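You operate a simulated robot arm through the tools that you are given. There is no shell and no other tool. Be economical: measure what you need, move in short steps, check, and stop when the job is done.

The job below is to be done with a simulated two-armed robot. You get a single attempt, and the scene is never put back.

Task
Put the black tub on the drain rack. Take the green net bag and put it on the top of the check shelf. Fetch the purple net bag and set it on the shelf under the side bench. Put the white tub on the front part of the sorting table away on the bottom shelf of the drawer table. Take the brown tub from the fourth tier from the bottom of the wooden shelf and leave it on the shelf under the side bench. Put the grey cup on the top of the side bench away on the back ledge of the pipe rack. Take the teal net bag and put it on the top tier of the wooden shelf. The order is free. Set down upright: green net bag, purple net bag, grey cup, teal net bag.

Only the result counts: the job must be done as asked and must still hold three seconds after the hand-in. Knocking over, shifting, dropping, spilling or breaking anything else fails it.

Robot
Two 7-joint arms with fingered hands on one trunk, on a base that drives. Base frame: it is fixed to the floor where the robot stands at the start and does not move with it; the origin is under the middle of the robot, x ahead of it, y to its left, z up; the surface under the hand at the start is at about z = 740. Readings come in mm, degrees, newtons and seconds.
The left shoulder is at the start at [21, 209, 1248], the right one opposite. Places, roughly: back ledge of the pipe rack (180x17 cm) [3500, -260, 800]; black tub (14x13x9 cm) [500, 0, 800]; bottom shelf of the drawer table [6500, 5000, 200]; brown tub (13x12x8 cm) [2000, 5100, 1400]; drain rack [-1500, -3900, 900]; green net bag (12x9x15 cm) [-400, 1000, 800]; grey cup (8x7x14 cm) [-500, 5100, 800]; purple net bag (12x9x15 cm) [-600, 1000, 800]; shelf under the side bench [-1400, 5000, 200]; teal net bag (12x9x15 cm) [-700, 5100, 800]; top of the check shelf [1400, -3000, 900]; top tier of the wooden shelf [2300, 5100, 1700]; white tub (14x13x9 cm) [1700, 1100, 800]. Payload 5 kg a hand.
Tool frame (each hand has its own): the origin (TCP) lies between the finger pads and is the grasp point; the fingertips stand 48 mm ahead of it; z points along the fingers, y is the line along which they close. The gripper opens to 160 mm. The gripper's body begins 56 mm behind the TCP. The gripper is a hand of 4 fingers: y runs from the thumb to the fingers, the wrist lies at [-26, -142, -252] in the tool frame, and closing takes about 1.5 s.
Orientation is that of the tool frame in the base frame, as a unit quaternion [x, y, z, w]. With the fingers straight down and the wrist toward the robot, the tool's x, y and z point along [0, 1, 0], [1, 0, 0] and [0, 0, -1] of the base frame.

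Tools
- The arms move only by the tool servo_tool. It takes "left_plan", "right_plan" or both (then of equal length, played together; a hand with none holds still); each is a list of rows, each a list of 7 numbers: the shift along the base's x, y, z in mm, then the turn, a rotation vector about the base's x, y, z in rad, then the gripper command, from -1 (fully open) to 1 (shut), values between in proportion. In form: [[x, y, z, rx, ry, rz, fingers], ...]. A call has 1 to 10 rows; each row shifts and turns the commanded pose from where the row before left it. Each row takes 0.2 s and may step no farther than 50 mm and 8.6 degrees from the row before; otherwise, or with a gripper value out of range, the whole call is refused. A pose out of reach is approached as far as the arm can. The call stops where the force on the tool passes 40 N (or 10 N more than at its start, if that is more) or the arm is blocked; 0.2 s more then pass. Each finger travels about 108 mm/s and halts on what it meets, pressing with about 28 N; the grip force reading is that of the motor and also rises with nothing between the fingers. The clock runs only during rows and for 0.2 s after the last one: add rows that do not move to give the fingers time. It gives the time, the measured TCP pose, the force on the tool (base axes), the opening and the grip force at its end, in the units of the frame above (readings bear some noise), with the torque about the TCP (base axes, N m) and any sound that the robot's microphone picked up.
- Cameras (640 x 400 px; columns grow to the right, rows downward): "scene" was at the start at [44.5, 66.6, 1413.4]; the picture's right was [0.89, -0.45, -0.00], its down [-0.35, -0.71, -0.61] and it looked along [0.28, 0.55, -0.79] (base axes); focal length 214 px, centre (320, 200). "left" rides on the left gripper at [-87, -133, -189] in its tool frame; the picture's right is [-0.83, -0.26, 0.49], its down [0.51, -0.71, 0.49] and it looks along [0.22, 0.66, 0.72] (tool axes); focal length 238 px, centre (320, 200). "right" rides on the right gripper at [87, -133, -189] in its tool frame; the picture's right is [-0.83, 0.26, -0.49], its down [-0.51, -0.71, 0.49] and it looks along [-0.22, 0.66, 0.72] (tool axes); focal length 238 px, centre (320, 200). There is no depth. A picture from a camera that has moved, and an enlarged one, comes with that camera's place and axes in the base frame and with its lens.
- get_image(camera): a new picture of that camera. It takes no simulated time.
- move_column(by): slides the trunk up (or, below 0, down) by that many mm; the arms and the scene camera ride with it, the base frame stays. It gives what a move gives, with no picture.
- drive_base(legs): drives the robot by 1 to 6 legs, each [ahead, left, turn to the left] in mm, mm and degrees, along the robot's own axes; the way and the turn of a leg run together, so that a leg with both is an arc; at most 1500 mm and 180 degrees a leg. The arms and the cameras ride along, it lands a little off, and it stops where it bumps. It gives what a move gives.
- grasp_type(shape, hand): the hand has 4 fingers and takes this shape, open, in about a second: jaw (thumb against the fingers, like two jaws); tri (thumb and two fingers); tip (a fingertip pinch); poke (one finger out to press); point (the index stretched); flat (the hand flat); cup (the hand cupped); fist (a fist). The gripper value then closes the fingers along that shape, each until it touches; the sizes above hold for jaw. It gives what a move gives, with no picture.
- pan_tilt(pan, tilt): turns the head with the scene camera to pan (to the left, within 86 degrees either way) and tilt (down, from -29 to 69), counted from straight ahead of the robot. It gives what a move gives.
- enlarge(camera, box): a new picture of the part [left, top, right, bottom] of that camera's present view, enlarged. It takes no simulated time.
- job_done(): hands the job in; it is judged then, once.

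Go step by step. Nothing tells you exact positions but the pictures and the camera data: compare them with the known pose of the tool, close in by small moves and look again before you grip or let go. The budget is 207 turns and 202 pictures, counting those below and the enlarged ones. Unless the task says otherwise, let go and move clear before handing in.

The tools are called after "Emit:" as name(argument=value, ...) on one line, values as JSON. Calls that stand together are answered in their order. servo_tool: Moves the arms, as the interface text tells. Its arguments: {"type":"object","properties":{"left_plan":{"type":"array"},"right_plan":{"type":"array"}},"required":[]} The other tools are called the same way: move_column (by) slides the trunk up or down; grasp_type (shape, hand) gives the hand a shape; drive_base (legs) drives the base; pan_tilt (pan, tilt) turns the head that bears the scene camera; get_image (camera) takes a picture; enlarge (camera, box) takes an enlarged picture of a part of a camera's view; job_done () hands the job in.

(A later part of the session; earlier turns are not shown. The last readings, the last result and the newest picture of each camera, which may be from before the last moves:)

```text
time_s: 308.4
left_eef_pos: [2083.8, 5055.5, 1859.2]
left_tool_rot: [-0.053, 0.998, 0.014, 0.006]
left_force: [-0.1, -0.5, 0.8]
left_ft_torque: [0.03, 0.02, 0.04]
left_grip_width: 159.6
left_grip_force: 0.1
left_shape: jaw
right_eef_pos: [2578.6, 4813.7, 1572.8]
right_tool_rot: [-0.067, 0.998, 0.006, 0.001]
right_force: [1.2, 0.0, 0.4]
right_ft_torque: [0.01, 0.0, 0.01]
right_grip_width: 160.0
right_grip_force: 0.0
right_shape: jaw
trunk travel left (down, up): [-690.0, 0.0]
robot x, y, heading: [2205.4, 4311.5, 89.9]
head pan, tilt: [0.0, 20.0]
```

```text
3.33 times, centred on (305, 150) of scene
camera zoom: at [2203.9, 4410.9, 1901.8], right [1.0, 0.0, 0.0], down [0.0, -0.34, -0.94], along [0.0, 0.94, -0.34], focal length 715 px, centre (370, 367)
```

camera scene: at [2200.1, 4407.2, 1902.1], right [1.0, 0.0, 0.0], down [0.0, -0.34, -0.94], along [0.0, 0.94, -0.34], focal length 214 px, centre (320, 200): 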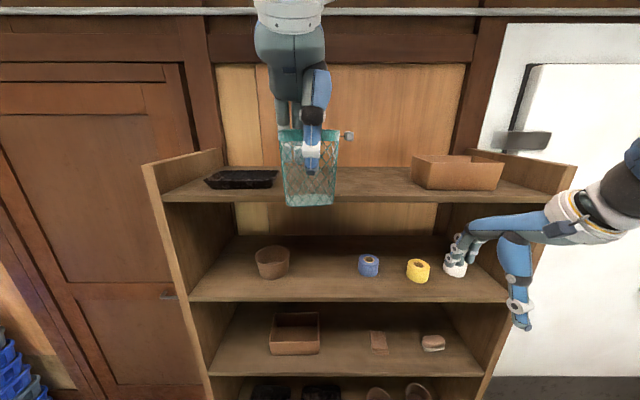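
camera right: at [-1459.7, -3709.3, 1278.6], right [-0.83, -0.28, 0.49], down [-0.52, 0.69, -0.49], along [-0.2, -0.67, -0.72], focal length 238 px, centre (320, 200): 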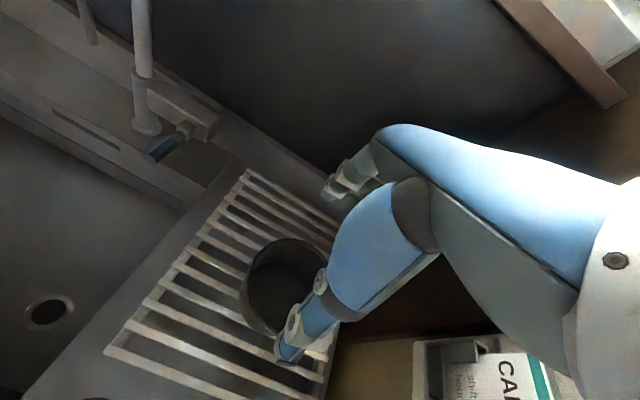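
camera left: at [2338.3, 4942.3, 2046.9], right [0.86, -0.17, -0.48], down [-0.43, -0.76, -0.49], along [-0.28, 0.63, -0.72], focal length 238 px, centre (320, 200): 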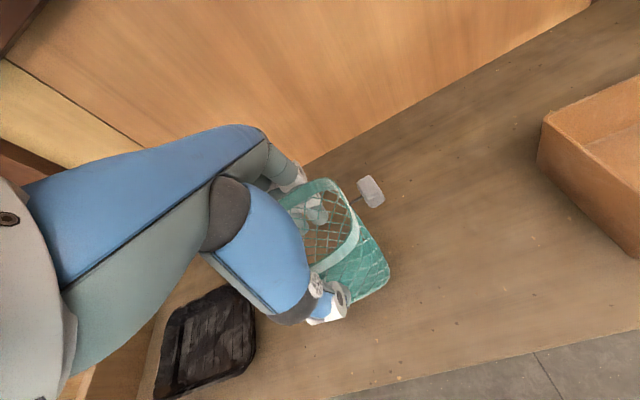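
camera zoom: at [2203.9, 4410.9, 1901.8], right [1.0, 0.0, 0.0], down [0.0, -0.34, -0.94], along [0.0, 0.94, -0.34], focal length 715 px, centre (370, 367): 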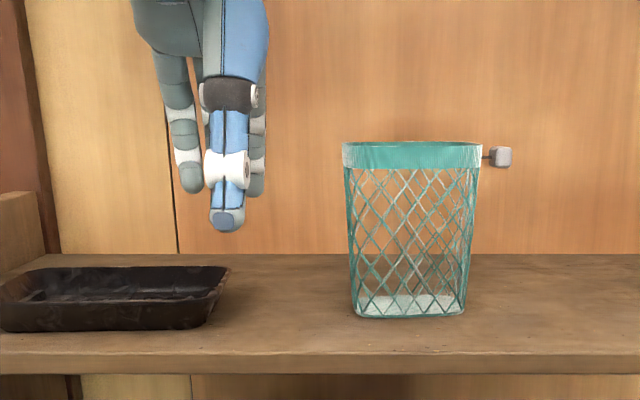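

The teal bag stands on the top tier. I pull the left hand back, lower the trunk, and tilt the hand 30° forward for pinching the brown tub's near wall.

Emit:
servo_tool(left_plan=[[0, -45, 0, 0, 0, 0, -1], [0, -45, 0, 0, 0, 0, -1], [0, -45, 0, 0, 0, 0, -1], [0, -45, 0, 0, 0, 0, -1], [0, -45, 0, 0, 0, 0, -1], [0, -45, 0, 0, 0, 0, -1], [0, -45, 0, 0, 0, 0, -1], [0, 0, 0, 0, 0, 0, -1]])

Emit:
drive_base(legs=[[-150, 80, 0]])

Emit:
move_column(by=-300)

Emit:
servo_tool(left_plan=[[0, 0, 0, 0.1, 0, -0.05, -0.5], [0, 0, 0, 0.1, 0, -0.05, -0.2], [0, 0, 0, 0.1, 0, 0, 0], [0, 0, 0, 0.1, 0, 0, 0], [0, 0, 0, 0.1, 0, 0, 0.1], [0, 0, 0, 0, 0, 0, 0.1], [0, 0, 0, 0, 0, 0, 0.1]])

Emit:
pan_tilt(pan=0, tilt=15)

Emit:
get_image(camera="scene")

Emit:
get_image(camera="left")

```text
time_s: 310.2
left_eef_pos: [2084.2, 4740.3, 1859.1]
left_tool_rot: [-0.052, 0.999, 0.014, 0.005]
left_force: [0.6, 0.2, 0.1]
left_ft_torque: [0.0, 0.1, 0.03]
left_grip_width: 159.7
left_grip_force: 0.1
left_shape: jaw
right_eef_pos: [2579.0, 4811.5, 1571.3]
right_tool_rot: [-0.068, 0.998, 0.007, 0.0]
right_force: [0.2, 0.3, 0.2]
right_ft_torque: [-0.01, 0.04, 0.0]
right_grip_width: 160.0
right_grip_force: 0.0
right_shape: jaw
trunk travel left (down, up): [-690.0, 0.0]
robot x, y, heading: [2203.5, 4313.1, 89.9]
head pan, tilt: [0.0, 20.0]
```

```text
time_s: 311.7
left_eef_pos: [2005.1, 4599.9, 1857.8]
left_tool_rot: [-0.051, 0.999, 0.01, 0.005]
left_force: [1.0, 0.3, -0.7]
left_ft_torque: [-0.14, 0.1, 0.0]
left_grip_width: 159.8
left_grip_force: 0.1
left_shape: jaw
right_eef_pos: [2500.6, 4669.2, 1571.4]
right_tool_rot: [-0.067, 0.998, 0.005, 0.0]
right_force: [0.5, 1.0, 0.5]
right_ft_torque: [-0.15, 0.08, 0.02]
right_grip_width: 160.0
right_grip_force: 0.0
right_shape: jaw
trunk travel left (down, up): [-690.0, 0.0]
robot x, y, heading: [2124.3, 4164.1, 90.0]
head pan, tilt: [0.0, 20.0]
```

```text
time_s: 314.7
left_eef_pos: [2002.4, 4595.0, 1557.7]
left_tool_rot: [-0.052, 0.999, 0.014, 0.007]
left_force: [0.6, 0.1, 0.2]
left_ft_torque: [0.02, -0.04, 0.02]
left_grip_width: 160.0
left_grip_force: 0.0
left_shape: jaw
right_eef_pos: [2499.4, 4665.8, 1273.7]
right_tool_rot: [-0.068, 0.998, 0.006, 0.0]
right_force: [0.4, -0.8, 0.2]
right_ft_torque: [0.02, 0.0, -0.01]
right_grip_width: 160.1
right_grip_force: 0.0
right_shape: jaw
trunk travel left (down, up): [-390.0, 300.0]
robot x, y, heading: [2122.3, 4160.1, 89.9]
head pan, tilt: [0.0, 20.0]
```

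```text
time_s: 316.3
left_eef_pos: [2003.6, 4594.3, 1558.3]
left_tool_rot: [0.001, 0.966, 0.26, 0.012]
left_force: [-0.5, 0.1, 0.9]
left_ft_torque: [0.03, -0.04, -0.02]
left_grip_width: 72.3
left_grip_force: 0.1
left_shape: jaw
right_eef_pos: [2498.7, 4664.6, 1273.7]
right_tool_rot: [-0.066, 0.998, 0.006, 0.0]
right_force: [0.1, -0.6, -0.5]
right_ft_torque: [0.02, -0.01, 0.0]
right_grip_width: 160.1
right_grip_force: 0.1
right_shape: jaw
trunk travel left (down, up): [-390.0, 300.0]
robot x, y, heading: [2126.8, 4164.6, 90.0]
head pan, tilt: [0.0, 20.0]
```

```text
time_s: 317.0
left_eef_pos: [2003.5, 4595.2, 1559.2]
left_tool_rot: [0.001, 0.966, 0.259, 0.012]
left_force: [0.2, -0.6, 0.1]
left_ft_torque: [0.0, -0.03, 0.02]
left_grip_width: 72.6
left_grip_force: 0.0
left_shape: jaw
right_eef_pos: [2499.1, 4666.1, 1272.8]
right_tool_rot: [-0.067, 0.998, 0.006, 0.001]
right_force: [-0.9, 0.2, 0.8]
right_ft_torque: [0.0, -0.03, -0.01]
right_grip_width: 160.2
right_grip_force: 0.0
right_shape: jaw
trunk travel left (down, up): [-390.0, 300.0]
robot x, y, heading: [2120.2, 4161.6, 90.0]
head pan, tilt: [0.0, 15.0]
```

```text
77 pictures are left
camera scene: at [2123.8, 4265.0, 1609.9], right [1.0, 0.0, 0.0], down [0.0, -0.26, -0.97], along [0.0, 0.97, -0.26], focal length 214 px, centre (320, 200)
```

scene: 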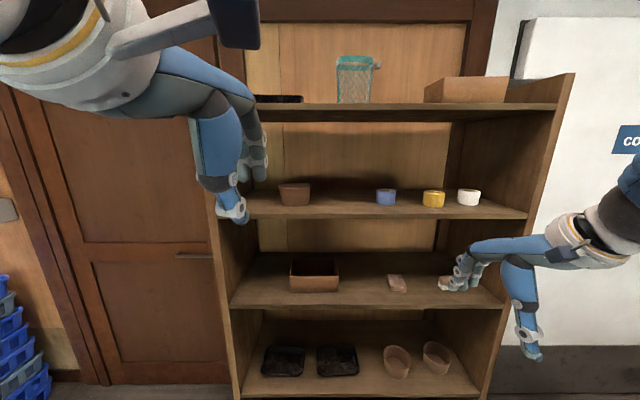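

```text
76 pictures are left
camera left: at [2086.3, 4383.8, 1657.0], right [0.85, 0.01, -0.53], down [-0.49, -0.36, -0.79], along [-0.2, 0.93, -0.3], focal length 238 px, centre (320, 200)
```

left: 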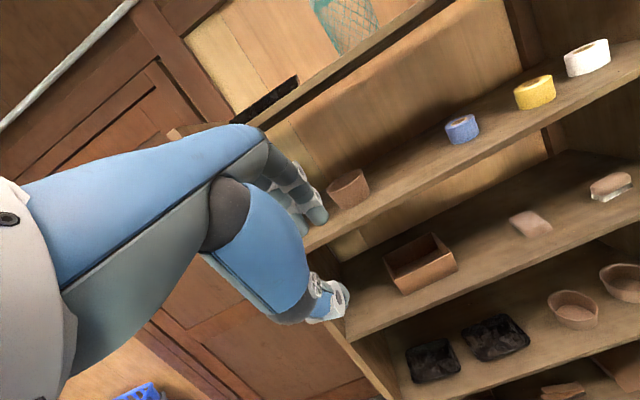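

I enlarge both views on the brown tub.

Emit:
enlarge(camera="scene", box=[230, 160, 350, 235])

Emit:
enlarge(camera="left", box=[260, 140, 420, 240])

```text
5.33 times, centred on (290, 198) of scene
camera zoom: at [2123.8, 4265.0, 1609.9], right [1.0, 0.0, 0.0], down [0.0, -0.26, -0.97], along [0.0, 0.97, -0.26], focal length 1144 px, centre (480, 213)
```

zoom: 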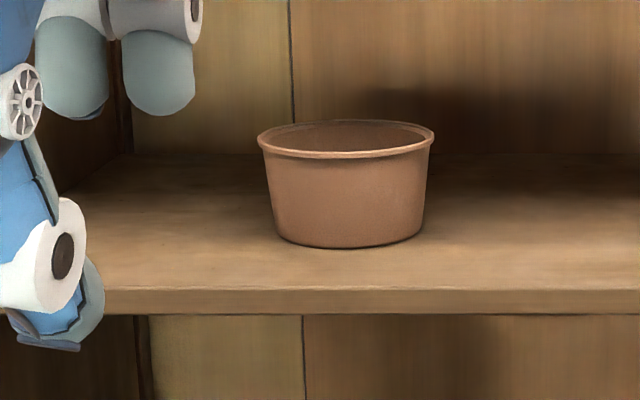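

```text
4.00 times, centred on (340, 190) of left
camera zoom: at [2086.3, 4383.8, 1657.0], right [0.85, 0.01, -0.53], down [-0.49, -0.36, -0.79], along [-0.2, 0.93, -0.3], focal length 953 px, centre (240, 240)
```

zoom: 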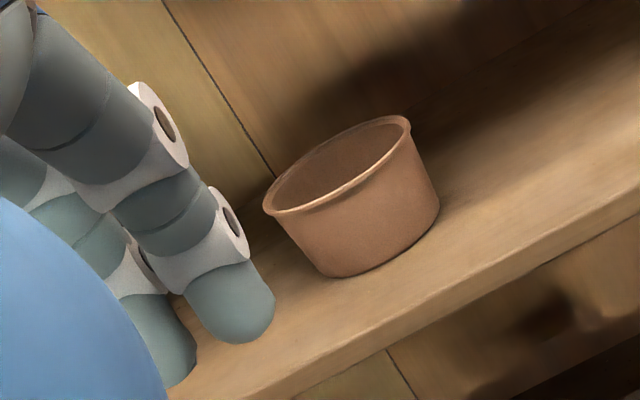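

The tub's near rim is at (2031, 5026, 1445), board ≈1372. I bring the tilted hand forward at z≈1485, stopping short to check.

Emit:
servo_tool(left_plan=[[4, 40, -15, 0, 0, 0, 0.1], [4, 40, -15, 0, 0, 0, 0.1], [4, 40, -15, 0, 0, 0, 0.1], [4, 40, -15, 0, 0, 0, 0.1], [4, 40, -13, 0, 0, 0, 0.1], [4, 40, 0, 0, 0, 0, 0.1], [4, 40, 0, 0, 0, 0, 0.1], [0, 40, 0, 0, 0, 0, 0.1], [0, 0, 0, 0, 0, 0, 0.1]])

Emit:
enlarge(camera="scene", box=[200, 110, 400, 235])

Emit:
get_image(camera="left")

```text
time_s: 319.0
left_eef_pos: [2027.2, 4916.0, 1483.8]
left_tool_rot: [0.0, 0.966, 0.26, 0.012]
left_force: [0.5, -0.8, 0.9]
left_ft_torque: [0.03, -0.01, 0.01]
left_grip_width: 72.1
left_grip_force: 0.1
left_shape: jaw
right_eef_pos: [2499.5, 4665.6, 1273.6]
right_tool_rot: [-0.068, 0.998, 0.006, 0.002]
right_force: [0.7, 0.0, 0.3]
right_ft_torque: [0.1, -0.03, -0.04]
right_grip_width: 160.1
right_grip_force: 0.0
right_shape: jaw
trunk travel left (down, up): [-390.0, 300.0]
robot x, y, heading: [2125.1, 4164.4, 89.8]
head pan, tilt: [0.0, 15.0]
```

```text
3.20 times, centred on (300, 172) of scene
camera zoom: at [2123.6, 4263.5, 1610.1], right [1.0, 0.0, 0.0], down [0.0, -0.26, -0.97], along [0.0, 0.97, -0.26], focal length 686 px, centre (384, 288)
```

zoom: 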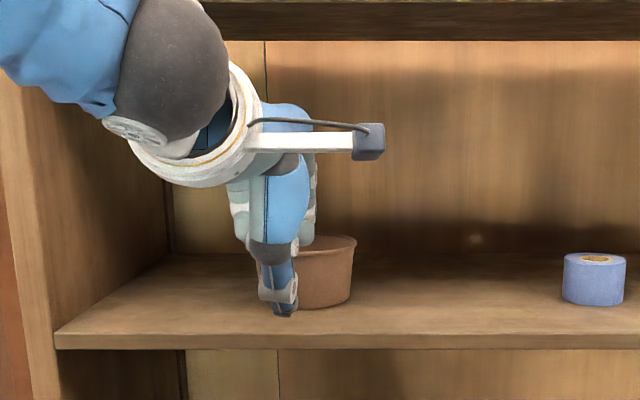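

```text
72 pictures are left
camera left: at [2110.3, 4705.0, 1582.2], right [0.85, 0.01, -0.53], down [-0.49, -0.36, -0.79], along [-0.2, 0.93, -0.3], focal length 238 px, centre (320, 200)
```

left: 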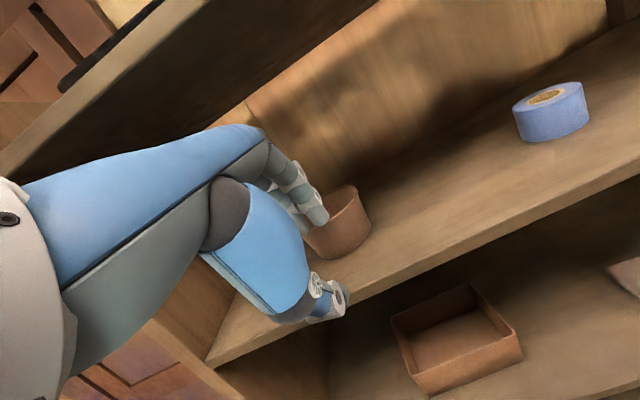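

On track. I go forward another 87 mm, then check before descending.

Emit:
servo_tool(left_plan=[[2, 30, 2, 0, 0, 0, 0.1], [2, 30, 0, 0, 0, 0, 0.1], [0, 27, 0, 0, 0, 0, 0.1], [0, 0, 0, 0, 0, 0, 0.1]])

Emit:
enlarge(camera="left", box=[200, 140, 440, 340])

Emit:
enlarge(camera="scene", box=[240, 140, 360, 230])

```text
time_s: 320.0
left_eef_pos: [2037.7, 5002.8, 1484.6]
left_tool_rot: [0.001, 0.966, 0.259, 0.012]
left_force: [-0.4, -0.2, 0.1]
left_ft_torque: [0.02, -0.06, -0.01]
left_grip_width: 72.0
left_grip_force: 0.0
left_shape: jaw
right_eef_pos: [2498.7, 4665.3, 1273.4]
right_tool_rot: [-0.068, 0.998, 0.006, 0.001]
right_force: [-0.6, -0.6, -0.2]
right_ft_torque: [0.03, -0.01, 0.0]
right_grip_width: 159.9
right_grip_force: 0.0
right_shape: jaw
trunk travel left (down, up): [-390.0, 300.0]
robot x, y, heading: [2121.5, 4163.6, 90.1]
head pan, tilt: [0.0, 15.0]
```

```text
2.00 times, centred on (320, 240) of left
camera zoom: at [2119.3, 4791.4, 1583.5], right [0.85, 0.01, -0.53], down [-0.49, -0.36, -0.79], along [-0.2, 0.93, -0.3], focal length 477 px, centre (320, 120)
```

zoom: 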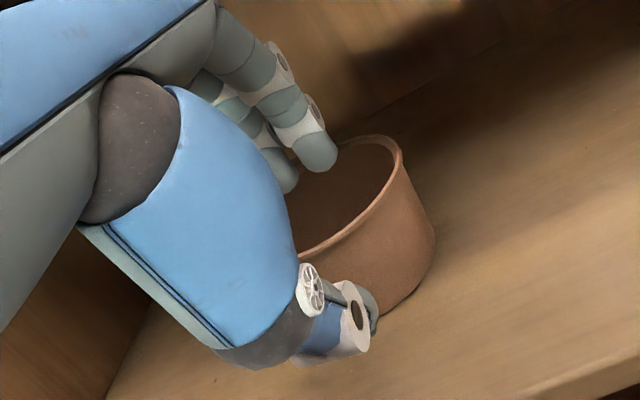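

```text
4.44 times, centred on (300, 185) of scene
camera zoom: at [2123.4, 4264.5, 1610.0], right [1.0, 0.0, 0.0], down [0.0, -0.26, -0.97], along [0.0, 0.97, -0.26], focal length 953 px, centre (409, 267)
```

zoom: 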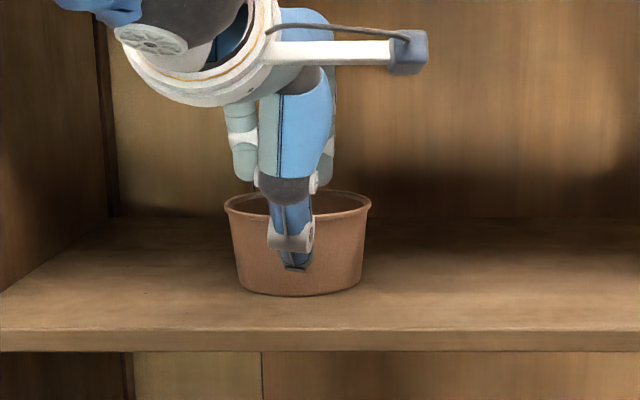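

Fingers are over the inside, thumb in front. I descend 36 mm and close.

Emit:
servo_tool(left_plan=[[0, 2, -18, 0, 0, 0, 0.1], [0, 2, -18, 0, 0, 0, 0.1], [0, 0, 0, 0, 0, 0, 0.1], [0, 0, 0, 0, 0, 0, 0.5], [0, 0, 0, 0, 0, 0, 1], [0, 0, 0, 0, 0, 0, 1], [0, 0, 0, 0, 0, 0, 1]])

Emit:
enlarge(camera="left", box=[200, 140, 440, 340])

Emit:
enlarge(camera="scene", box=[240, 140, 360, 230])

```text
time_s: 321.6
left_eef_pos: [2035.0, 5007.2, 1448.9]
left_tool_rot: [0.001, 0.965, 0.26, 0.012]
left_force: [-0.8, 0.7, -1.2]
left_ft_torque: [-0.03, -0.04, 0.01]
left_grip_width: 2.5
left_grip_force: 27.7
left_shape: jaw
right_eef_pos: [2498.4, 4666.4, 1272.3]
right_tool_rot: [-0.067, 0.998, 0.005, 0.0]
right_force: [-0.2, -0.4, -0.6]
right_ft_torque: [0.02, 0.01, -0.01]
right_grip_width: 160.0
right_grip_force: 0.0
right_shape: jaw
trunk travel left (down, up): [-390.0, 300.0]
robot x, y, heading: [2123.1, 4160.4, 90.0]
head pan, tilt: [0.0, 15.0]
```

```text
2.00 times, centred on (320, 240) of left
camera zoom: at [2117.8, 4795.9, 1548.6], right [0.85, 0.01, -0.53], down [-0.49, -0.36, -0.79], along [-0.2, 0.93, -0.3], focal length 477 px, centre (320, 120)
```

zoom: 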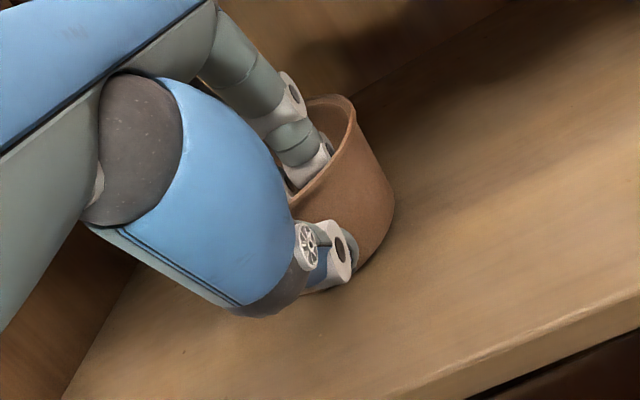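

```text
4.44 times, centred on (300, 185) of scene
camera zoom: at [2123.7, 4265.2, 1609.9], right [1.0, 0.0, 0.0], down [0.0, -0.26, -0.97], along [0.0, 0.97, -0.26], focal length 953 px, centre (409, 267)
```

zoom: 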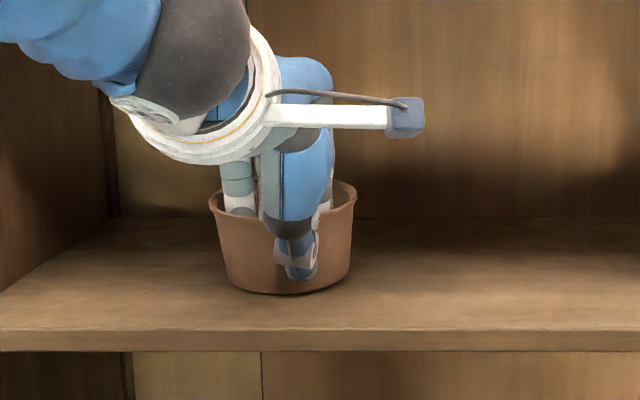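

The wall is pinched. I lift 35 mm and check the hold.

Emit:
servo_tool(left_plan=[[0, 0, 15, 0, 0, 0, 1], [0, 0, 20, 0, 0, 0, 1], [0, 0, 0, 0, 0, 0, 1], [0, 0, 0, 0, 0, 0, 1]])

Emit:
enlarge(camera="scene", box=[240, 140, 360, 230])

```text
time_s: 322.6
left_eef_pos: [2036.7, 5005.3, 1484.5]
left_tool_rot: [0.0, 0.966, 0.26, 0.011]
left_force: [0.0, 0.1, -0.6]
left_ft_torque: [-0.01, -0.06, 0.01]
left_grip_width: 3.0
left_grip_force: 27.4
left_shape: jaw
right_eef_pos: [2499.2, 4666.7, 1273.6]
right_tool_rot: [-0.067, 0.998, 0.005, 0.0]
right_force: [0.1, 0.3, 0.3]
right_ft_torque: [0.02, 0.01, -0.03]
right_grip_width: 159.9
right_grip_force: 0.0
right_shape: jaw
trunk travel left (down, up): [-390.0, 300.0]
robot x, y, heading: [2123.3, 4163.1, 90.2]
head pan, tilt: [0.0, 15.0]
```

```text
4.44 times, centred on (300, 185) of scene
camera zoom: at [2123.9, 4264.9, 1610.0], right [1.0, 0.0, 0.0], down [0.0, -0.26, -0.97], along [0.0, 0.97, -0.26], focal length 953 px, centre (409, 267)
```

zoom: 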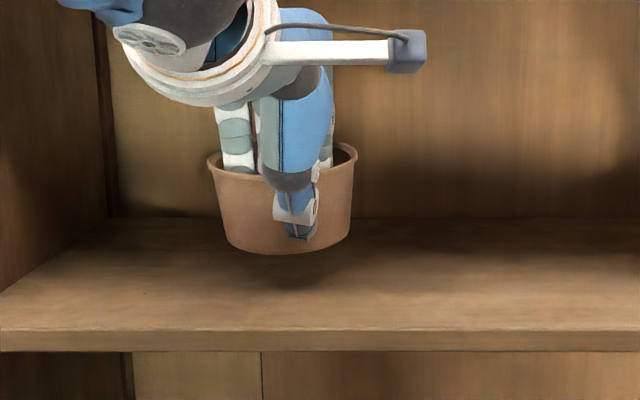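

Held firmly. I draw it out, back away and drive left to the side bench.

Emit:
servo_tool(left_plan=[[0, -45, 0, 0, 0, 0, 1], [0, -45, 0, 0, 0, 0, 1], [0, -45, 0, 0, 0, 0, 1], [0, -45, 0, 0, 0, 0, 1], [0, -45, 0, 0, 0, 0, 1], [0, -45, 0, 0, 0, 0, 1], [0, -45, 0, 0, 0, 0, 1], [0, -45, 0, 0, 0, 0, 1], [0, 0, 0, 0, 0, 0, 1]])

Emit:
drive_base(legs=[[-350, 0, 0], [0, 1450, 0], [0, 1450, 0], [0, 470, 0]])

Emit:
get_image(camera="left")

```text
time_s: 324.6
left_eef_pos: [2033.4, 4648.1, 1484.7]
left_tool_rot: [0.002, 0.966, 0.26, 0.012]
left_force: [0.4, 0.2, -1.1]
left_ft_torque: [-0.11, 0.03, 0.0]
left_grip_width: 2.5
left_grip_force: 28.3
left_shape: jaw
right_eef_pos: [2500.5, 4666.8, 1273.2]
right_tool_rot: [-0.067, 0.998, 0.005, 0.001]
right_force: [0.8, 0.3, -0.1]
right_ft_torque: [-0.04, 0.05, 0.0]
right_grip_width: 160.1
right_grip_force: 0.0
right_shape: jaw
trunk travel left (down, up): [-390.0, 300.0]
robot x, y, heading: [2119.1, 4159.1, 90.0]
head pan, tilt: [0.0, 15.0]
```

```text
time_s: 342.6
left_eef_pos: [-1290.9, 4226.6, 1483.5]
left_tool_rot: [-0.012, 0.966, 0.26, 0.009]
left_force: [-0.7, 0.5, -2.1]
left_ft_torque: [-0.11, 0.0, -0.06]
left_grip_width: 2.6
left_grip_force: 27.7
left_shape: jaw
right_eef_pos: [-825.1, 4256.9, 1273.1]
right_tool_rot: [-0.08, 0.997, 0.005, 0.001]
right_force: [-0.4, -0.5, 0.2]
right_ft_torque: [-0.02, -0.02, 0.02]
right_grip_width: 160.0
right_grip_force: 0.1
right_shape: jaw
trunk travel left (down, up): [-390.0, 300.0]
robot x, y, heading: [-1184.8, 3743.3, 91.5]
head pan, tilt: [0.0, 15.0]
```

```text
66 pictures are left
camera left: at [-1202.4, 4018.2, 1583.3], right [0.85, 0.04, -0.53], down [-0.48, -0.38, -0.79], along [-0.23, 0.93, -0.3], focal length 238 px, centre (320, 200)
```

left: 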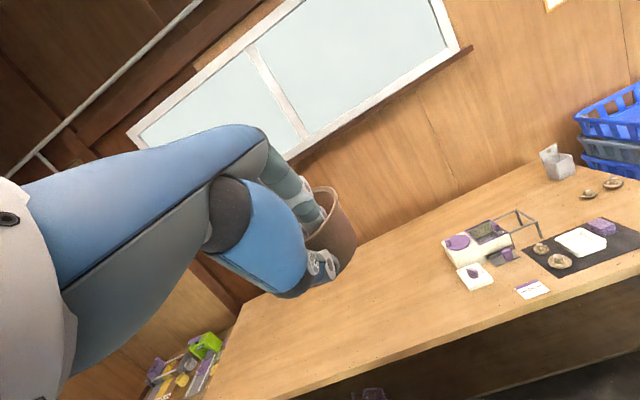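

I lower the trunk fully, then the hand, in front of the bench.

Emit:
move_column(by=-390)

Emit:
servo_tool(left_plan=[[0, 0, -47, 0, 0, 0, 1], [0, 0, -47, 0, 0, 0, 1], [0, 0, -47, 0, 0, 0, 1], [0, 0, -47, 0, 0, 0, 1], [0, 0, -47, 0, 0, 0, 1], [0, 0, -47, 0, 0, 0, 1], [0, 0, -47, 0, 0, 0, 1], [0, 0, -47, 0, 0, 0, 1], [0, 0, -47, 0, 0, 0, 1], [0, 0, -47, 0, 0, 0, 1]])

Emit:
servo_tool(left_plan=[[0, 0, -47, 0, 0, 0, 1], [0, 0, -47, 0, 0, 0, 1], [0, 0, -47, 0, 0, 0, 1], [0, 0, -47, 0, 0, 0, 1], [0, 0, -47, 0, 0, 0, 1], [0, 0, -47, 0, 0, 0, 1], [0, 0, -25, 0, 0, 0, 1], [0, 0, 0, 0, 0, 0, 1]])

Emit:
pan_tilt(pan=10, tilt=45)

Emit:
get_image(camera="scene")

```text
time_s: 346.4
left_eef_pos: [-1290.7, 4226.0, 1093.8]
left_tool_rot: [-0.011, 0.966, 0.259, 0.008]
left_force: [-0.1, -0.3, -0.2]
left_ft_torque: [-0.06, -0.01, -0.04]
left_grip_width: 3.0
left_grip_force: 28.3
left_shape: jaw
right_eef_pos: [-823.6, 4256.8, 883.4]
right_tool_rot: [-0.08, 0.997, 0.006, 0.001]
right_force: [-0.5, -0.3, -0.4]
right_ft_torque: [-0.02, 0.04, -0.01]
right_grip_width: 160.1
right_grip_force: 0.0
right_shape: jaw
trunk travel left (down, up): [0.0, 690.0]
robot x, y, heading: [-1187.5, 3742.7, 91.6]
head pan, tilt: [0.0, 15.0]
```

```text
time_s: 348.6
left_eef_pos: [-1254.6, 4276.8, 645.3]
left_tool_rot: [-0.012, 0.965, 0.26, 0.009]
left_force: [0.1, 0.3, -0.2]
left_ft_torque: [-0.11, 0.0, 0.01]
left_grip_width: 2.8
left_grip_force: 27.8
left_shape: jaw
left hand out of reach, approached as far as the arm can: row 2, 3, 4, 5
right_eef_pos: [-824.5, 4257.2, 882.2]
right_tool_rot: [-0.08, 0.997, 0.005, 0.0]
right_force: [-0.4, -0.4, -0.3]
right_ft_torque: [0.0, 0.0, -0.04]
right_grip_width: 160.2
right_grip_force: 0.0
right_shape: jaw
trunk travel left (down, up): [0.0, 690.0]
robot x, y, heading: [-1186.3, 3744.2, 91.7]
head pan, tilt: [0.0, 15.0]
```

```text
time_s: 350.4
left_eef_pos: [-1253.1, 4277.1, 338.7]
left_tool_rot: [-0.012, 0.966, 0.259, 0.009]
left_force: [0.7, -0.9, -1.2]
left_ft_torque: [-0.02, -0.01, -0.01]
left_grip_width: 2.4
left_grip_force: 27.9
left_shape: jaw
right_eef_pos: [-825.2, 4256.9, 883.0]
right_tool_rot: [-0.081, 0.997, 0.004, 0.001]
right_force: [0.3, 0.6, -0.4]
right_ft_torque: [-0.01, 0.0, -0.03]
right_grip_width: 160.0
right_grip_force: 0.1
right_shape: jaw
trunk travel left (down, up): [0.0, 690.0]
robot x, y, heading: [-1187.0, 3745.5, 91.2]
head pan, tilt: [0.0, 15.0]
```

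```text
time_s: 351.3
left_eef_pos: [-1253.6, 4276.1, 338.3]
left_tool_rot: [-0.012, 0.965, 0.26, 0.009]
left_force: [0.2, 0.6, -0.5]
left_ft_torque: [-0.07, 0.0, 0.03]
left_grip_width: 2.9
left_grip_force: 27.4
left_shape: jaw
right_eef_pos: [-823.5, 4257.0, 883.5]
right_tool_rot: [-0.08, 0.997, 0.005, 0.001]
right_force: [0.9, 0.0, 0.0]
right_ft_torque: [0.04, 0.0, 0.0]
right_grip_width: 160.0
right_grip_force: 0.0
right_shape: jaw
trunk travel left (down, up): [0.0, 690.0]
robot x, y, heading: [-1184.6, 3744.8, 91.5]
head pan, tilt: [10.0, 45.0]
```

```text
65 pictures are left
camera scene: at [-1202.9, 3832.4, 1173.2], right [0.98, 0.2, 0.0], down [0.14, -0.69, -0.71], along [-0.14, 0.69, -0.71], focal length 214 px, centre (320, 200)
```

scene: 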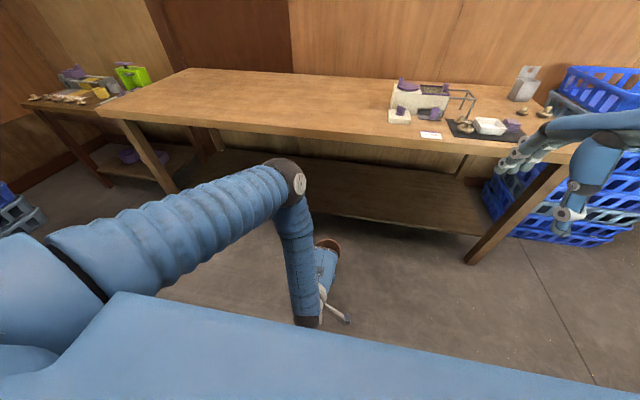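

I drive forward and left to face the placing spot.

Emit:
drive_base(legs=[[250, 150, -1.5]])

Emit:
servo_tool(left_plan=[[0, 40, -8, 0, 0, 0, 1], [0, 40, -8, 0, 0, 0, 1], [0, 40, -4, 0, 0, 0, 1], [0, 40, -4, 0, 0, 0, 1], [0, 0, 0, 0, 0, 0, 1]])

Emit:
get_image(camera="left")

Emit:
get_image(camera="scene")

```text
time_s: 353.3
left_eef_pos: [-1386.6, 4523.5, 338.7]
left_tool_rot: [0.003, 0.966, 0.259, 0.013]
left_force: [-0.8, 0.6, -0.9]
left_ft_torque: [-0.06, -0.03, 0.0]
left_grip_width: 2.6
left_grip_force: 27.7
left_shape: jaw
right_eef_pos: [-958.1, 4491.8, 882.3]
right_tool_rot: [-0.065, 0.998, 0.005, 0.0]
right_force: [0.4, 0.8, -0.7]
right_ft_torque: [-0.05, -0.01, 0.02]
right_grip_width: 159.9
right_grip_force: 0.1
right_shape: jaw
trunk travel left (down, up): [0.0, 690.0]
robot x, y, heading: [-1336.0, 3989.1, 89.9]
head pan, tilt: [10.0, 45.0]
```

```text
time_s: 354.5
left_eef_pos: [-1387.7, 4685.6, 313.3]
left_tool_rot: [0.004, 0.966, 0.26, 0.013]
left_force: [0.1, -0.3, -1.6]
left_ft_torque: [-0.03, -0.02, 0.01]
left_grip_width: 2.6
left_grip_force: 27.9
left_shape: jaw
right_eef_pos: [-957.2, 4490.7, 883.4]
right_tool_rot: [-0.065, 0.998, 0.005, 0.0]
right_force: [0.6, 0.3, -0.2]
right_ft_torque: [-0.01, 0.02, 0.02]
right_grip_width: 160.0
right_grip_force: 0.0
right_shape: jaw
trunk travel left (down, up): [0.0, 690.0]
robot x, y, heading: [-1340.4, 3986.4, 89.7]
head pan, tilt: [10.0, 45.0]
```

```text
64 pictures are left
camera left: at [-1305.7, 4474.8, 412.9], right [0.85, 0.01, -0.53], down [-0.49, -0.36, -0.79], along [-0.2, 0.93, -0.3], focal length 238 px, centre (320, 200)
```

left: 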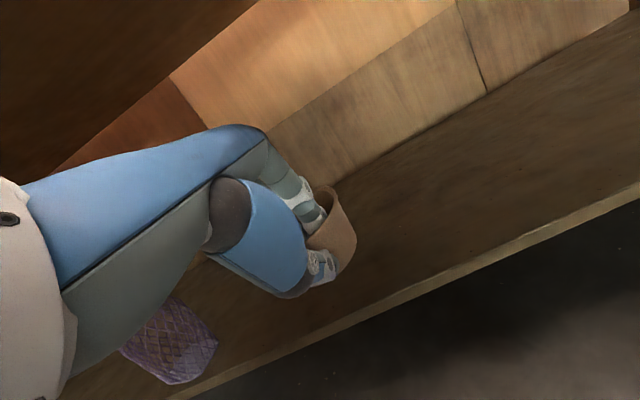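

```text
63 pictures are left
camera scene: at [-1349.2, 4078.8, 1173.1], right [0.99, 0.17, 0.0], down [0.12, -0.7, -0.71], along [-0.12, 0.7, -0.71], focal length 214 px, centre (320, 200)
```

scene: 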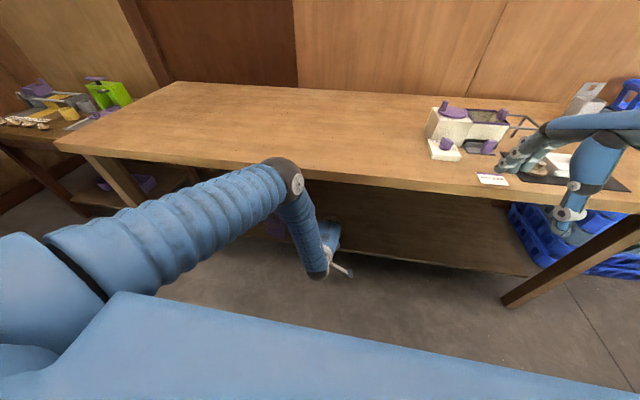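

The tub hangs over the shelf, purple bag untouched. I go a bit further in and lower.

Emit:
servo_tool(left_plan=[[0, 30, -10, 0, 0, 0, 1], [0, 30, -10, 0, 0, 0, 1], [0, 0, -10, 0, 0, 0, 1], [0, 0, -6, 0, 0, 0, 1], [0, 0, 0, 0, 0, 0, 1]])

Emit:
servo_tool(left_plan=[[0, 0, -5, 0, 0, 0, 1], [0, 0, -5, 0, 0, 0, 1], [0, 0, 0, 0, 0, 0, 1]])

Emit:
servo_tool(left_plan=[[0, 0, -4, 0, 0, 0, 1], [0, 0, -4, 0, 0, 0, 1], [0, 0, 0, 0, 0, 0, 1]])

Emit:
get_image(camera="left")

```text
time_s: 355.7
left_eef_pos: [-1387.0, 4744.3, 277.8]
left_tool_rot: [0.003, 0.966, 0.26, 0.013]
left_force: [0.4, 0.6, -0.9]
left_ft_torque: [-0.04, -0.02, 0.03]
left_grip_width: 2.8
left_grip_force: 28.0
left_shape: jaw
right_eef_pos: [-956.3, 4490.7, 882.1]
right_tool_rot: [-0.065, 0.998, 0.006, 0.001]
right_force: [0.6, -0.4, 0.3]
right_ft_torque: [-0.02, 0.02, 0.01]
right_grip_width: 160.0
right_grip_force: 0.0
right_shape: jaw
trunk travel left (down, up): [0.0, 690.0]
robot x, y, heading: [-1336.9, 3987.4, 89.7]
head pan, tilt: [10.0, 45.0]
```

```text
time_s: 356.5
left_eef_pos: [-1385.8, 4744.2, 269.0]
left_tool_rot: [0.004, 0.966, 0.26, 0.013]
left_force: [-0.2, 0.3, -0.9]
left_ft_torque: [-0.02, -0.01, 0.02]
left_grip_width: 2.7
left_grip_force: 27.9
left_shape: jaw
right_eef_pos: [-957.7, 4490.6, 883.9]
right_tool_rot: [-0.065, 0.998, 0.006, 0.0]
right_force: [-1.2, -0.1, 0.4]
right_ft_torque: [0.04, 0.05, 0.01]
right_grip_width: 159.8
right_grip_force: 0.0
right_shape: jaw
trunk travel left (down, up): [0.0, 690.0]
robot x, y, heading: [-1332.8, 3991.5, 89.8]
head pan, tilt: [10.0, 45.0]
```

```text
time_s: 357.3
left_eef_pos: [-1386.2, 4745.5, 259.8]
left_tool_rot: [0.003, 0.966, 0.259, 0.012]
left_force: [-0.3, -0.4, -0.3]
left_ft_torque: [-0.09, 0.01, -0.01]
left_grip_width: 2.7
left_grip_force: 27.5
left_shape: jaw
right_eef_pos: [-957.2, 4491.7, 883.3]
right_tool_rot: [-0.064, 0.998, 0.005, 0.0]
right_force: [0.2, -0.4, -0.6]
right_ft_torque: [0.01, -0.03, 0.03]
right_grip_width: 159.9
right_grip_force: 0.0
right_shape: jaw
trunk travel left (down, up): [0.0, 690.0]
robot x, y, heading: [-1337.1, 3988.2, 89.9]
head pan, tilt: [10.0, 45.0]
```

```text
62 pictures are left
camera left: at [-1304.9, 4533.0, 358.9], right [0.85, 0.01, -0.53], down [-0.49, -0.36, -0.79], along [-0.2, 0.93, -0.3], focal length 238 px, centre (320, 200)
```

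left: 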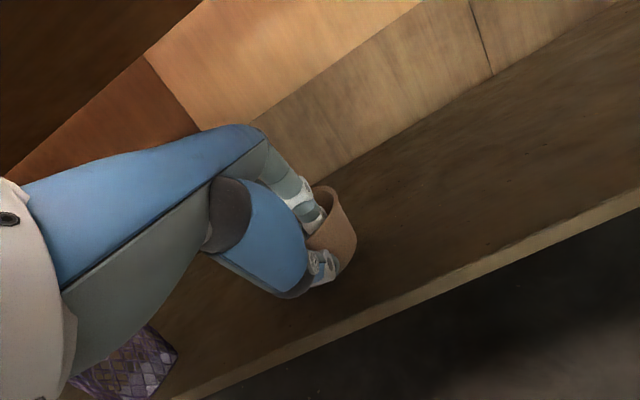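

Still no contact; a few more small steps.

Emit:
servo_tool(left_plan=[[0, 0, -4, 0, 0, 0, 1], [0, 0, -4, 0, 0, 0, 1], [0, 0, 0, 0, 0, 0, 1]])

Emit:
servo_tool(left_plan=[[0, 0, -4, 0, 0, 0, 1], [0, 0, -4, 0, 0, 0, 1], [0, 0, 0, 0, 0, 0, 1]])

```text
time_s: 358.1
left_eef_pos: [-1386.2, 4743.7, 252.0]
left_tool_rot: [0.003, 0.965, 0.26, 0.012]
left_force: [1.2, -0.8, -0.8]
left_ft_torque: [-0.04, -0.01, 0.01]
left_grip_width: 2.9
left_grip_force: 28.4
left_shape: jaw
right_eef_pos: [-957.2, 4491.9, 882.4]
right_tool_rot: [-0.065, 0.998, 0.006, 0.001]
right_force: [0.2, -0.2, -0.7]
right_ft_torque: [-0.02, -0.02, 0.03]
right_grip_width: 160.0
right_grip_force: 0.1
right_shape: jaw
trunk travel left (down, up): [0.0, 690.0]
robot x, y, heading: [-1335.6, 3988.6, 89.7]
head pan, tilt: [10.0, 45.0]
```

```text
time_s: 358.9
left_eef_pos: [-1385.6, 4745.4, 247.1]
left_tool_rot: [0.003, 0.965, 0.262, 0.012]
left_force: [0.0, -5.4, 22.4]
left_ft_torque: [0.1, 0.19, 0.04]
left_grip_width: 3.7
left_grip_force: 28.6
left_shape: jaw
right_eef_pos: [-959.0, 4489.2, 883.1]
right_tool_rot: [-0.064, 0.998, 0.006, 0.0]
right_force: [0.2, 0.3, -0.4]
right_ft_torque: [0.0, 0.0, -0.01]
right_grip_width: 160.0
right_grip_force: 0.0
right_shape: jaw
trunk travel left (down, up): [0.0, 690.0]
robot x, y, heading: [-1335.0, 3988.2, 89.8]
head pan, tilt: [10.0, 45.0]
```

Seated. I open partly, lift the fingers out, and withdraw.

Emit:
servo_tool(left_plan=[[0, 0, 3, 0, 0, 0, 1], [0, 0, 0, 0, 0, 0, 0.6], [0, 0, 0, 0, 0, 0, 0.3], [0, 0, 0, 0, 0, 0, 0.3], [0, 0, 0, 0, 0, 0, 0.3], [0, 0, 20, 0, 0, 0, 0.3], [0, 0, 25, 0, 0, 0, 0.3], [0, 0, 25, 0, 0, 0, 0.3], [0, 0, 0, 0, 0, 0, 0.3]])

Emit:
get_image(camera="left")

```text
time_s: 360.9
left_eef_pos: [-1388.7, 4743.1, 316.6]
left_tool_rot: [0.003, 0.966, 0.259, 0.012]
left_force: [0.5, 0.3, -0.2]
left_ft_torque: [-0.01, -0.01, -0.03]
left_grip_width: 56.1
left_grip_force: 0.0
left_shape: jaw
right_eef_pos: [-957.6, 4492.0, 883.0]
right_tool_rot: [-0.065, 0.998, 0.005, 0.0]
right_force: [0.3, -0.2, 0.5]
right_ft_torque: [0.01, -0.01, -0.02]
right_grip_width: 159.9
right_grip_force: 0.0
right_shape: jaw
trunk travel left (down, up): [0.0, 690.0]
robot x, y, heading: [-1334.9, 3987.4, 89.8]
head pan, tilt: [10.0, 45.0]
```

```text
61 pictures are left
camera left: at [-1306.5, 4531.3, 416.1], right [0.85, 0.01, -0.53], down [-0.49, -0.36, -0.79], along [-0.2, 0.93, -0.3], focal length 238 px, centre (320, 200)
```

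left: 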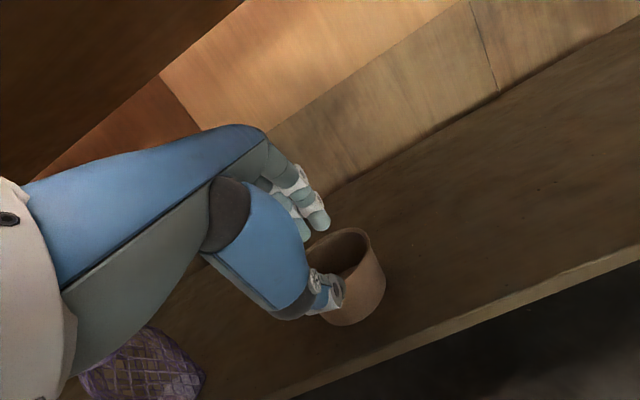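

The brown tub is on the shelf beside the purple bag. I withdraw, back off, raise the trunk and bring the left hand back upright.

Emit:
servo_tool(left_plan=[[0, -45, 0, 0, 0, 0, 0.3], [0, -45, 0, 0, 0, 0, 0.3], [0, -45, 0, 0, 0, 0, 0], [0, -45, 0, 0, 0, 0, -0.5], [0, -45, 0, 0, 0, 0, -1], [0, -45, 0, 0, 0, 0, -1], [0, 0, 0, 0, 0, 0, -1]])

Emit:
drive_base(legs=[[-180, 0, 0]])

Emit:
move_column(by=400)

Emit:
servo_tool(left_plan=[[0, 0, 45, -0.075, 0, 0, -1], [0, 0, 45, -0.075, 0, 0, -1], [0, 0, 45, -0.075, 0, 0, -1], [0, 0, 45, -0.075, 0, 0, -1], [0, 0, 45, -0.075, 0, 0, -1], [0, 0, 45, -0.075, 0, 0, -1], [0, 0, 45, -0.075, 0, 0, -1], [0, 0, 45, 0, 0, 0, -1], [0, 0, 0, 0, 0, 0, -1]])

Emit:
pan_tilt(pan=0, tilt=45)

Emit:
get_image(camera="scene")

```text
time_s: 362.5
left_eef_pos: [-1390.4, 4487.6, 322.8]
left_tool_rot: [0.002, 0.963, 0.268, 0.012]
left_force: [-0.4, 0.1, -0.5]
left_ft_torque: [0.0, -0.01, -0.01]
left_grip_width: 159.9
left_grip_force: 0.0
left_shape: jaw
right_eef_pos: [-957.9, 4493.2, 881.5]
right_tool_rot: [-0.065, 0.998, 0.005, 0.001]
right_force: [-0.7, -1.0, -0.2]
right_ft_torque: [0.02, 0.0, 0.01]
right_grip_width: 160.1
right_grip_force: 0.1
right_shape: jaw
trunk travel left (down, up): [0.0, 690.0]
robot x, y, heading: [-1336.5, 3986.8, 89.8]
head pan, tilt: [10.0, 45.0]
```

```text
time_s: 364.0
left_eef_pos: [-1389.8, 4308.9, 322.7]
left_tool_rot: [0.003, 0.964, 0.267, 0.012]
left_force: [0.1, -1.2, 0.3]
left_ft_torque: [-0.01, -0.04, -0.04]
left_grip_width: 159.9
left_grip_force: 0.0
left_shape: jaw
right_eef_pos: [-958.2, 4313.6, 882.8]
right_tool_rot: [-0.062, 0.998, 0.005, 0.001]
right_force: [0.4, -1.0, -0.1]
right_ft_torque: [-0.01, 0.0, 0.01]
right_grip_width: 160.2
right_grip_force: 0.1
right_shape: jaw
trunk travel left (down, up): [0.0, 690.0]
robot x, y, heading: [-1338.5, 3814.4, 89.5]
head pan, tilt: [10.0, 45.0]
```

```text
time_s: 367.8
left_eef_pos: [-1389.8, 4308.9, 722.7]
left_tool_rot: [0.003, 0.963, 0.269, 0.01]
left_force: [0.8, -0.2, -0.4]
left_ft_torque: [0.03, -0.01, 0.01]
left_grip_width: 159.7
left_grip_force: 0.0
left_shape: jaw
right_eef_pos: [-957.2, 4313.0, 1283.0]
right_tool_rot: [-0.063, 0.998, 0.006, 0.0]
right_force: [0.8, 0.1, -0.9]
right_ft_torque: [0.01, -0.03, 0.02]
right_grip_width: 160.2
right_grip_force: 0.1
right_shape: jaw
trunk travel left (down, up): [-400.0, 290.0]
robot x, y, heading: [-1339.8, 3809.6, 89.3]
head pan, tilt: [10.0, 45.0]
```

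```text
time_s: 369.8
left_eef_pos: [-1392.9, 4307.5, 1084.4]
left_tool_rot: [0.0, 1.0, 0.009, 0.012]
left_force: [-0.9, 0.3, 0.1]
left_ft_torque: [-0.03, -0.02, -0.03]
left_grip_width: 160.2
left_grip_force: 0.1
left_shape: jaw
right_eef_pos: [-956.8, 4313.7, 1282.2]
right_tool_rot: [-0.063, 0.998, 0.005, 0.0]
right_force: [-0.8, 0.3, -0.1]
right_ft_torque: [-0.07, 0.01, 0.03]
right_grip_width: 159.9
right_grip_force: 0.0
right_shape: jaw
trunk travel left (down, up): [-400.0, 290.0]
robot x, y, heading: [-1337.1, 3809.9, 89.5]
head pan, tilt: [10.0, 45.0]
```

```text
time_s: 370.5
left_eef_pos: [-1392.4, 4306.6, 1084.1]
left_tool_rot: [0.001, 1.0, 0.01, 0.012]
left_force: [-0.6, 0.0, 0.8]
left_ft_torque: [0.06, -0.02, 0.03]
left_grip_width: 160.3
left_grip_force: 0.1
left_shape: jaw
right_eef_pos: [-957.5, 4311.9, 1283.5]
right_tool_rot: [-0.063, 0.998, 0.006, 0.001]
right_force: [0.3, 0.1, -0.3]
right_ft_torque: [0.01, -0.01, 0.03]
right_grip_width: 159.9
right_grip_force: 0.0
right_shape: jaw
trunk travel left (down, up): [-400.0, 290.0]
robot x, y, heading: [-1339.7, 3809.4, 89.4]
head pan, tilt: [0.0, 45.0]
```

```text
60 pictures are left
camera scene: at [-1336.3, 3902.0, 1573.2], right [1.0, -0.01, 0.0], down [-0.01, -0.71, -0.71], along [0.01, 0.71, -0.71], focal length 214 px, centre (320, 200)
```

scene: 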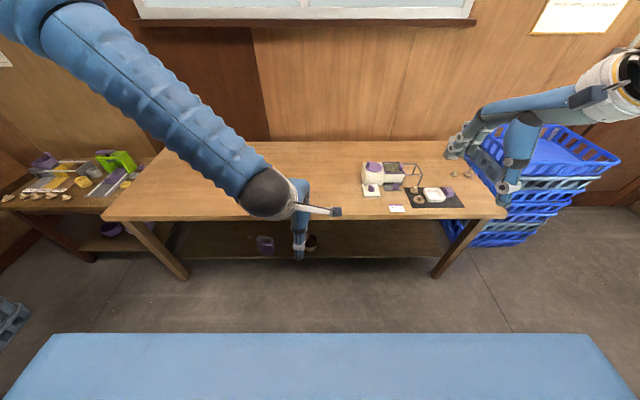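

Both items stand on the shelf. Now the grey cup: I drive right and up to the bench with the right hand in line.

Emit:
drive_base(legs=[[0, -640, 0.5], [430, 0, 0]])

Emit:
servo_tool(right_plan=[[-30, 35, -20, 0, 0, 0.04, -1], [-30, 35, -20, 0, 0, 0, -1], [-30, 35, -20, 0, 0, 0, -1], [-20, 40, -20, 0, 0, 0, -1], [0, 40, -25, 0, 0, 0, -1], [0, 40, -25, 0, 0, 0, -1], [0, 0, -30, 0, 0, 0, -1], [0, 0, 0, 0, 0, 0, -1]])

Emit:
pan_tilt(pan=-12, tilt=42)

Emit:
get_image(camera="scene")

Emit:
get_image(camera="right")

```text
time_s: 376.3
left_eef_pos: [-761.8, 4729.4, 1084.7]
left_tool_rot: [-0.004, 1.0, 0.009, 0.012]
left_force: [-0.3, 0.3, -0.2]
left_ft_torque: [-0.05, 0.0, 0.01]
left_grip_width: 160.1
left_grip_force: 0.1
left_shape: jaw
right_eef_pos: [-327.3, 4739.1, 1282.0]
right_tool_rot: [-0.068, 0.998, 0.006, 0.001]
right_force: [0.1, 0.0, -0.6]
right_ft_torque: [0.0, 0.0, 0.02]
right_grip_width: 160.1
right_grip_force: 0.0
right_shape: jaw
trunk travel left (down, up): [-400.0, 290.0]
robot x, y, heading: [-703.9, 4232.5, 89.8]
head pan, tilt: [0.0, 45.0]
```

```text
refused: row 1 steps farther than a row can; nothing moved
```

```text
time_s: 377.0
left_eef_pos: [-763.1, 4730.0, 1085.4]
left_tool_rot: [-0.004, 1.0, 0.01, 0.012]
left_force: [0.8, 0.1, -0.1]
left_ft_torque: [0.03, -0.02, 0.0]
left_grip_width: 159.9
left_grip_force: 0.1
left_shape: jaw
right_eef_pos: [-327.4, 4738.0, 1282.1]
right_tool_rot: [-0.067, 0.998, 0.007, 0.0]
right_force: [-0.8, -0.9, 0.1]
right_ft_torque: [0.0, 0.04, 0.01]
right_grip_width: 159.9
right_grip_force: 0.0
right_shape: jaw
trunk travel left (down, up): [-400.0, 290.0]
robot x, y, heading: [-707.1, 4233.3, 89.9]
head pan, tilt: [-12.0, 42.0]
```

```text
59 pictures are left
camera scene: at [-685.8, 4325.8, 1577.4], right [0.98, -0.21, 0.0], down [-0.14, -0.65, -0.74], along [0.15, 0.73, -0.67], focal length 214 px, centre (320, 200)
```

scene: 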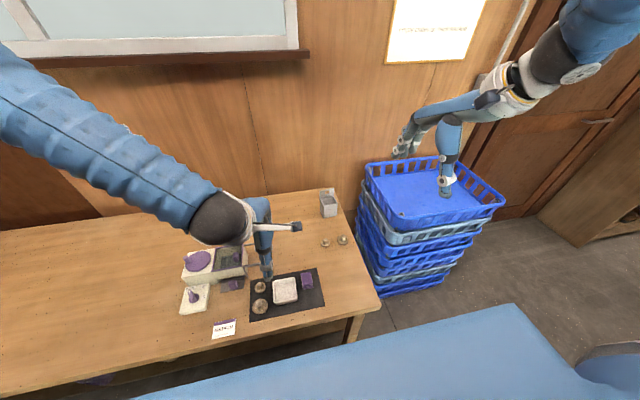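

```text
58 pictures are left
camera right: at [-396.7, 4592.2, 1470.1], right [0.79, 0.36, 0.49], down [0.6, -0.63, -0.5], along [0.13, 0.69, -0.71], focal length 238 px, centre (320, 200)
```

right: 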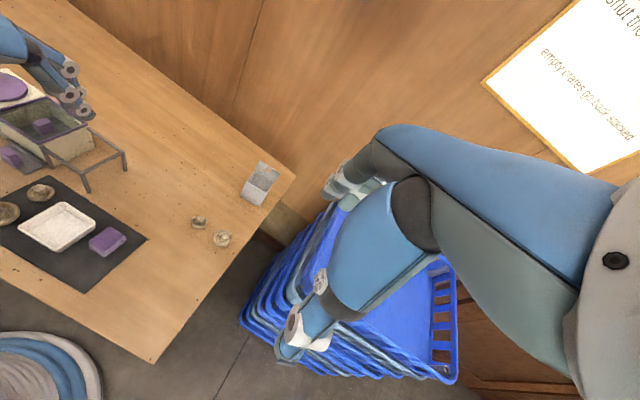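

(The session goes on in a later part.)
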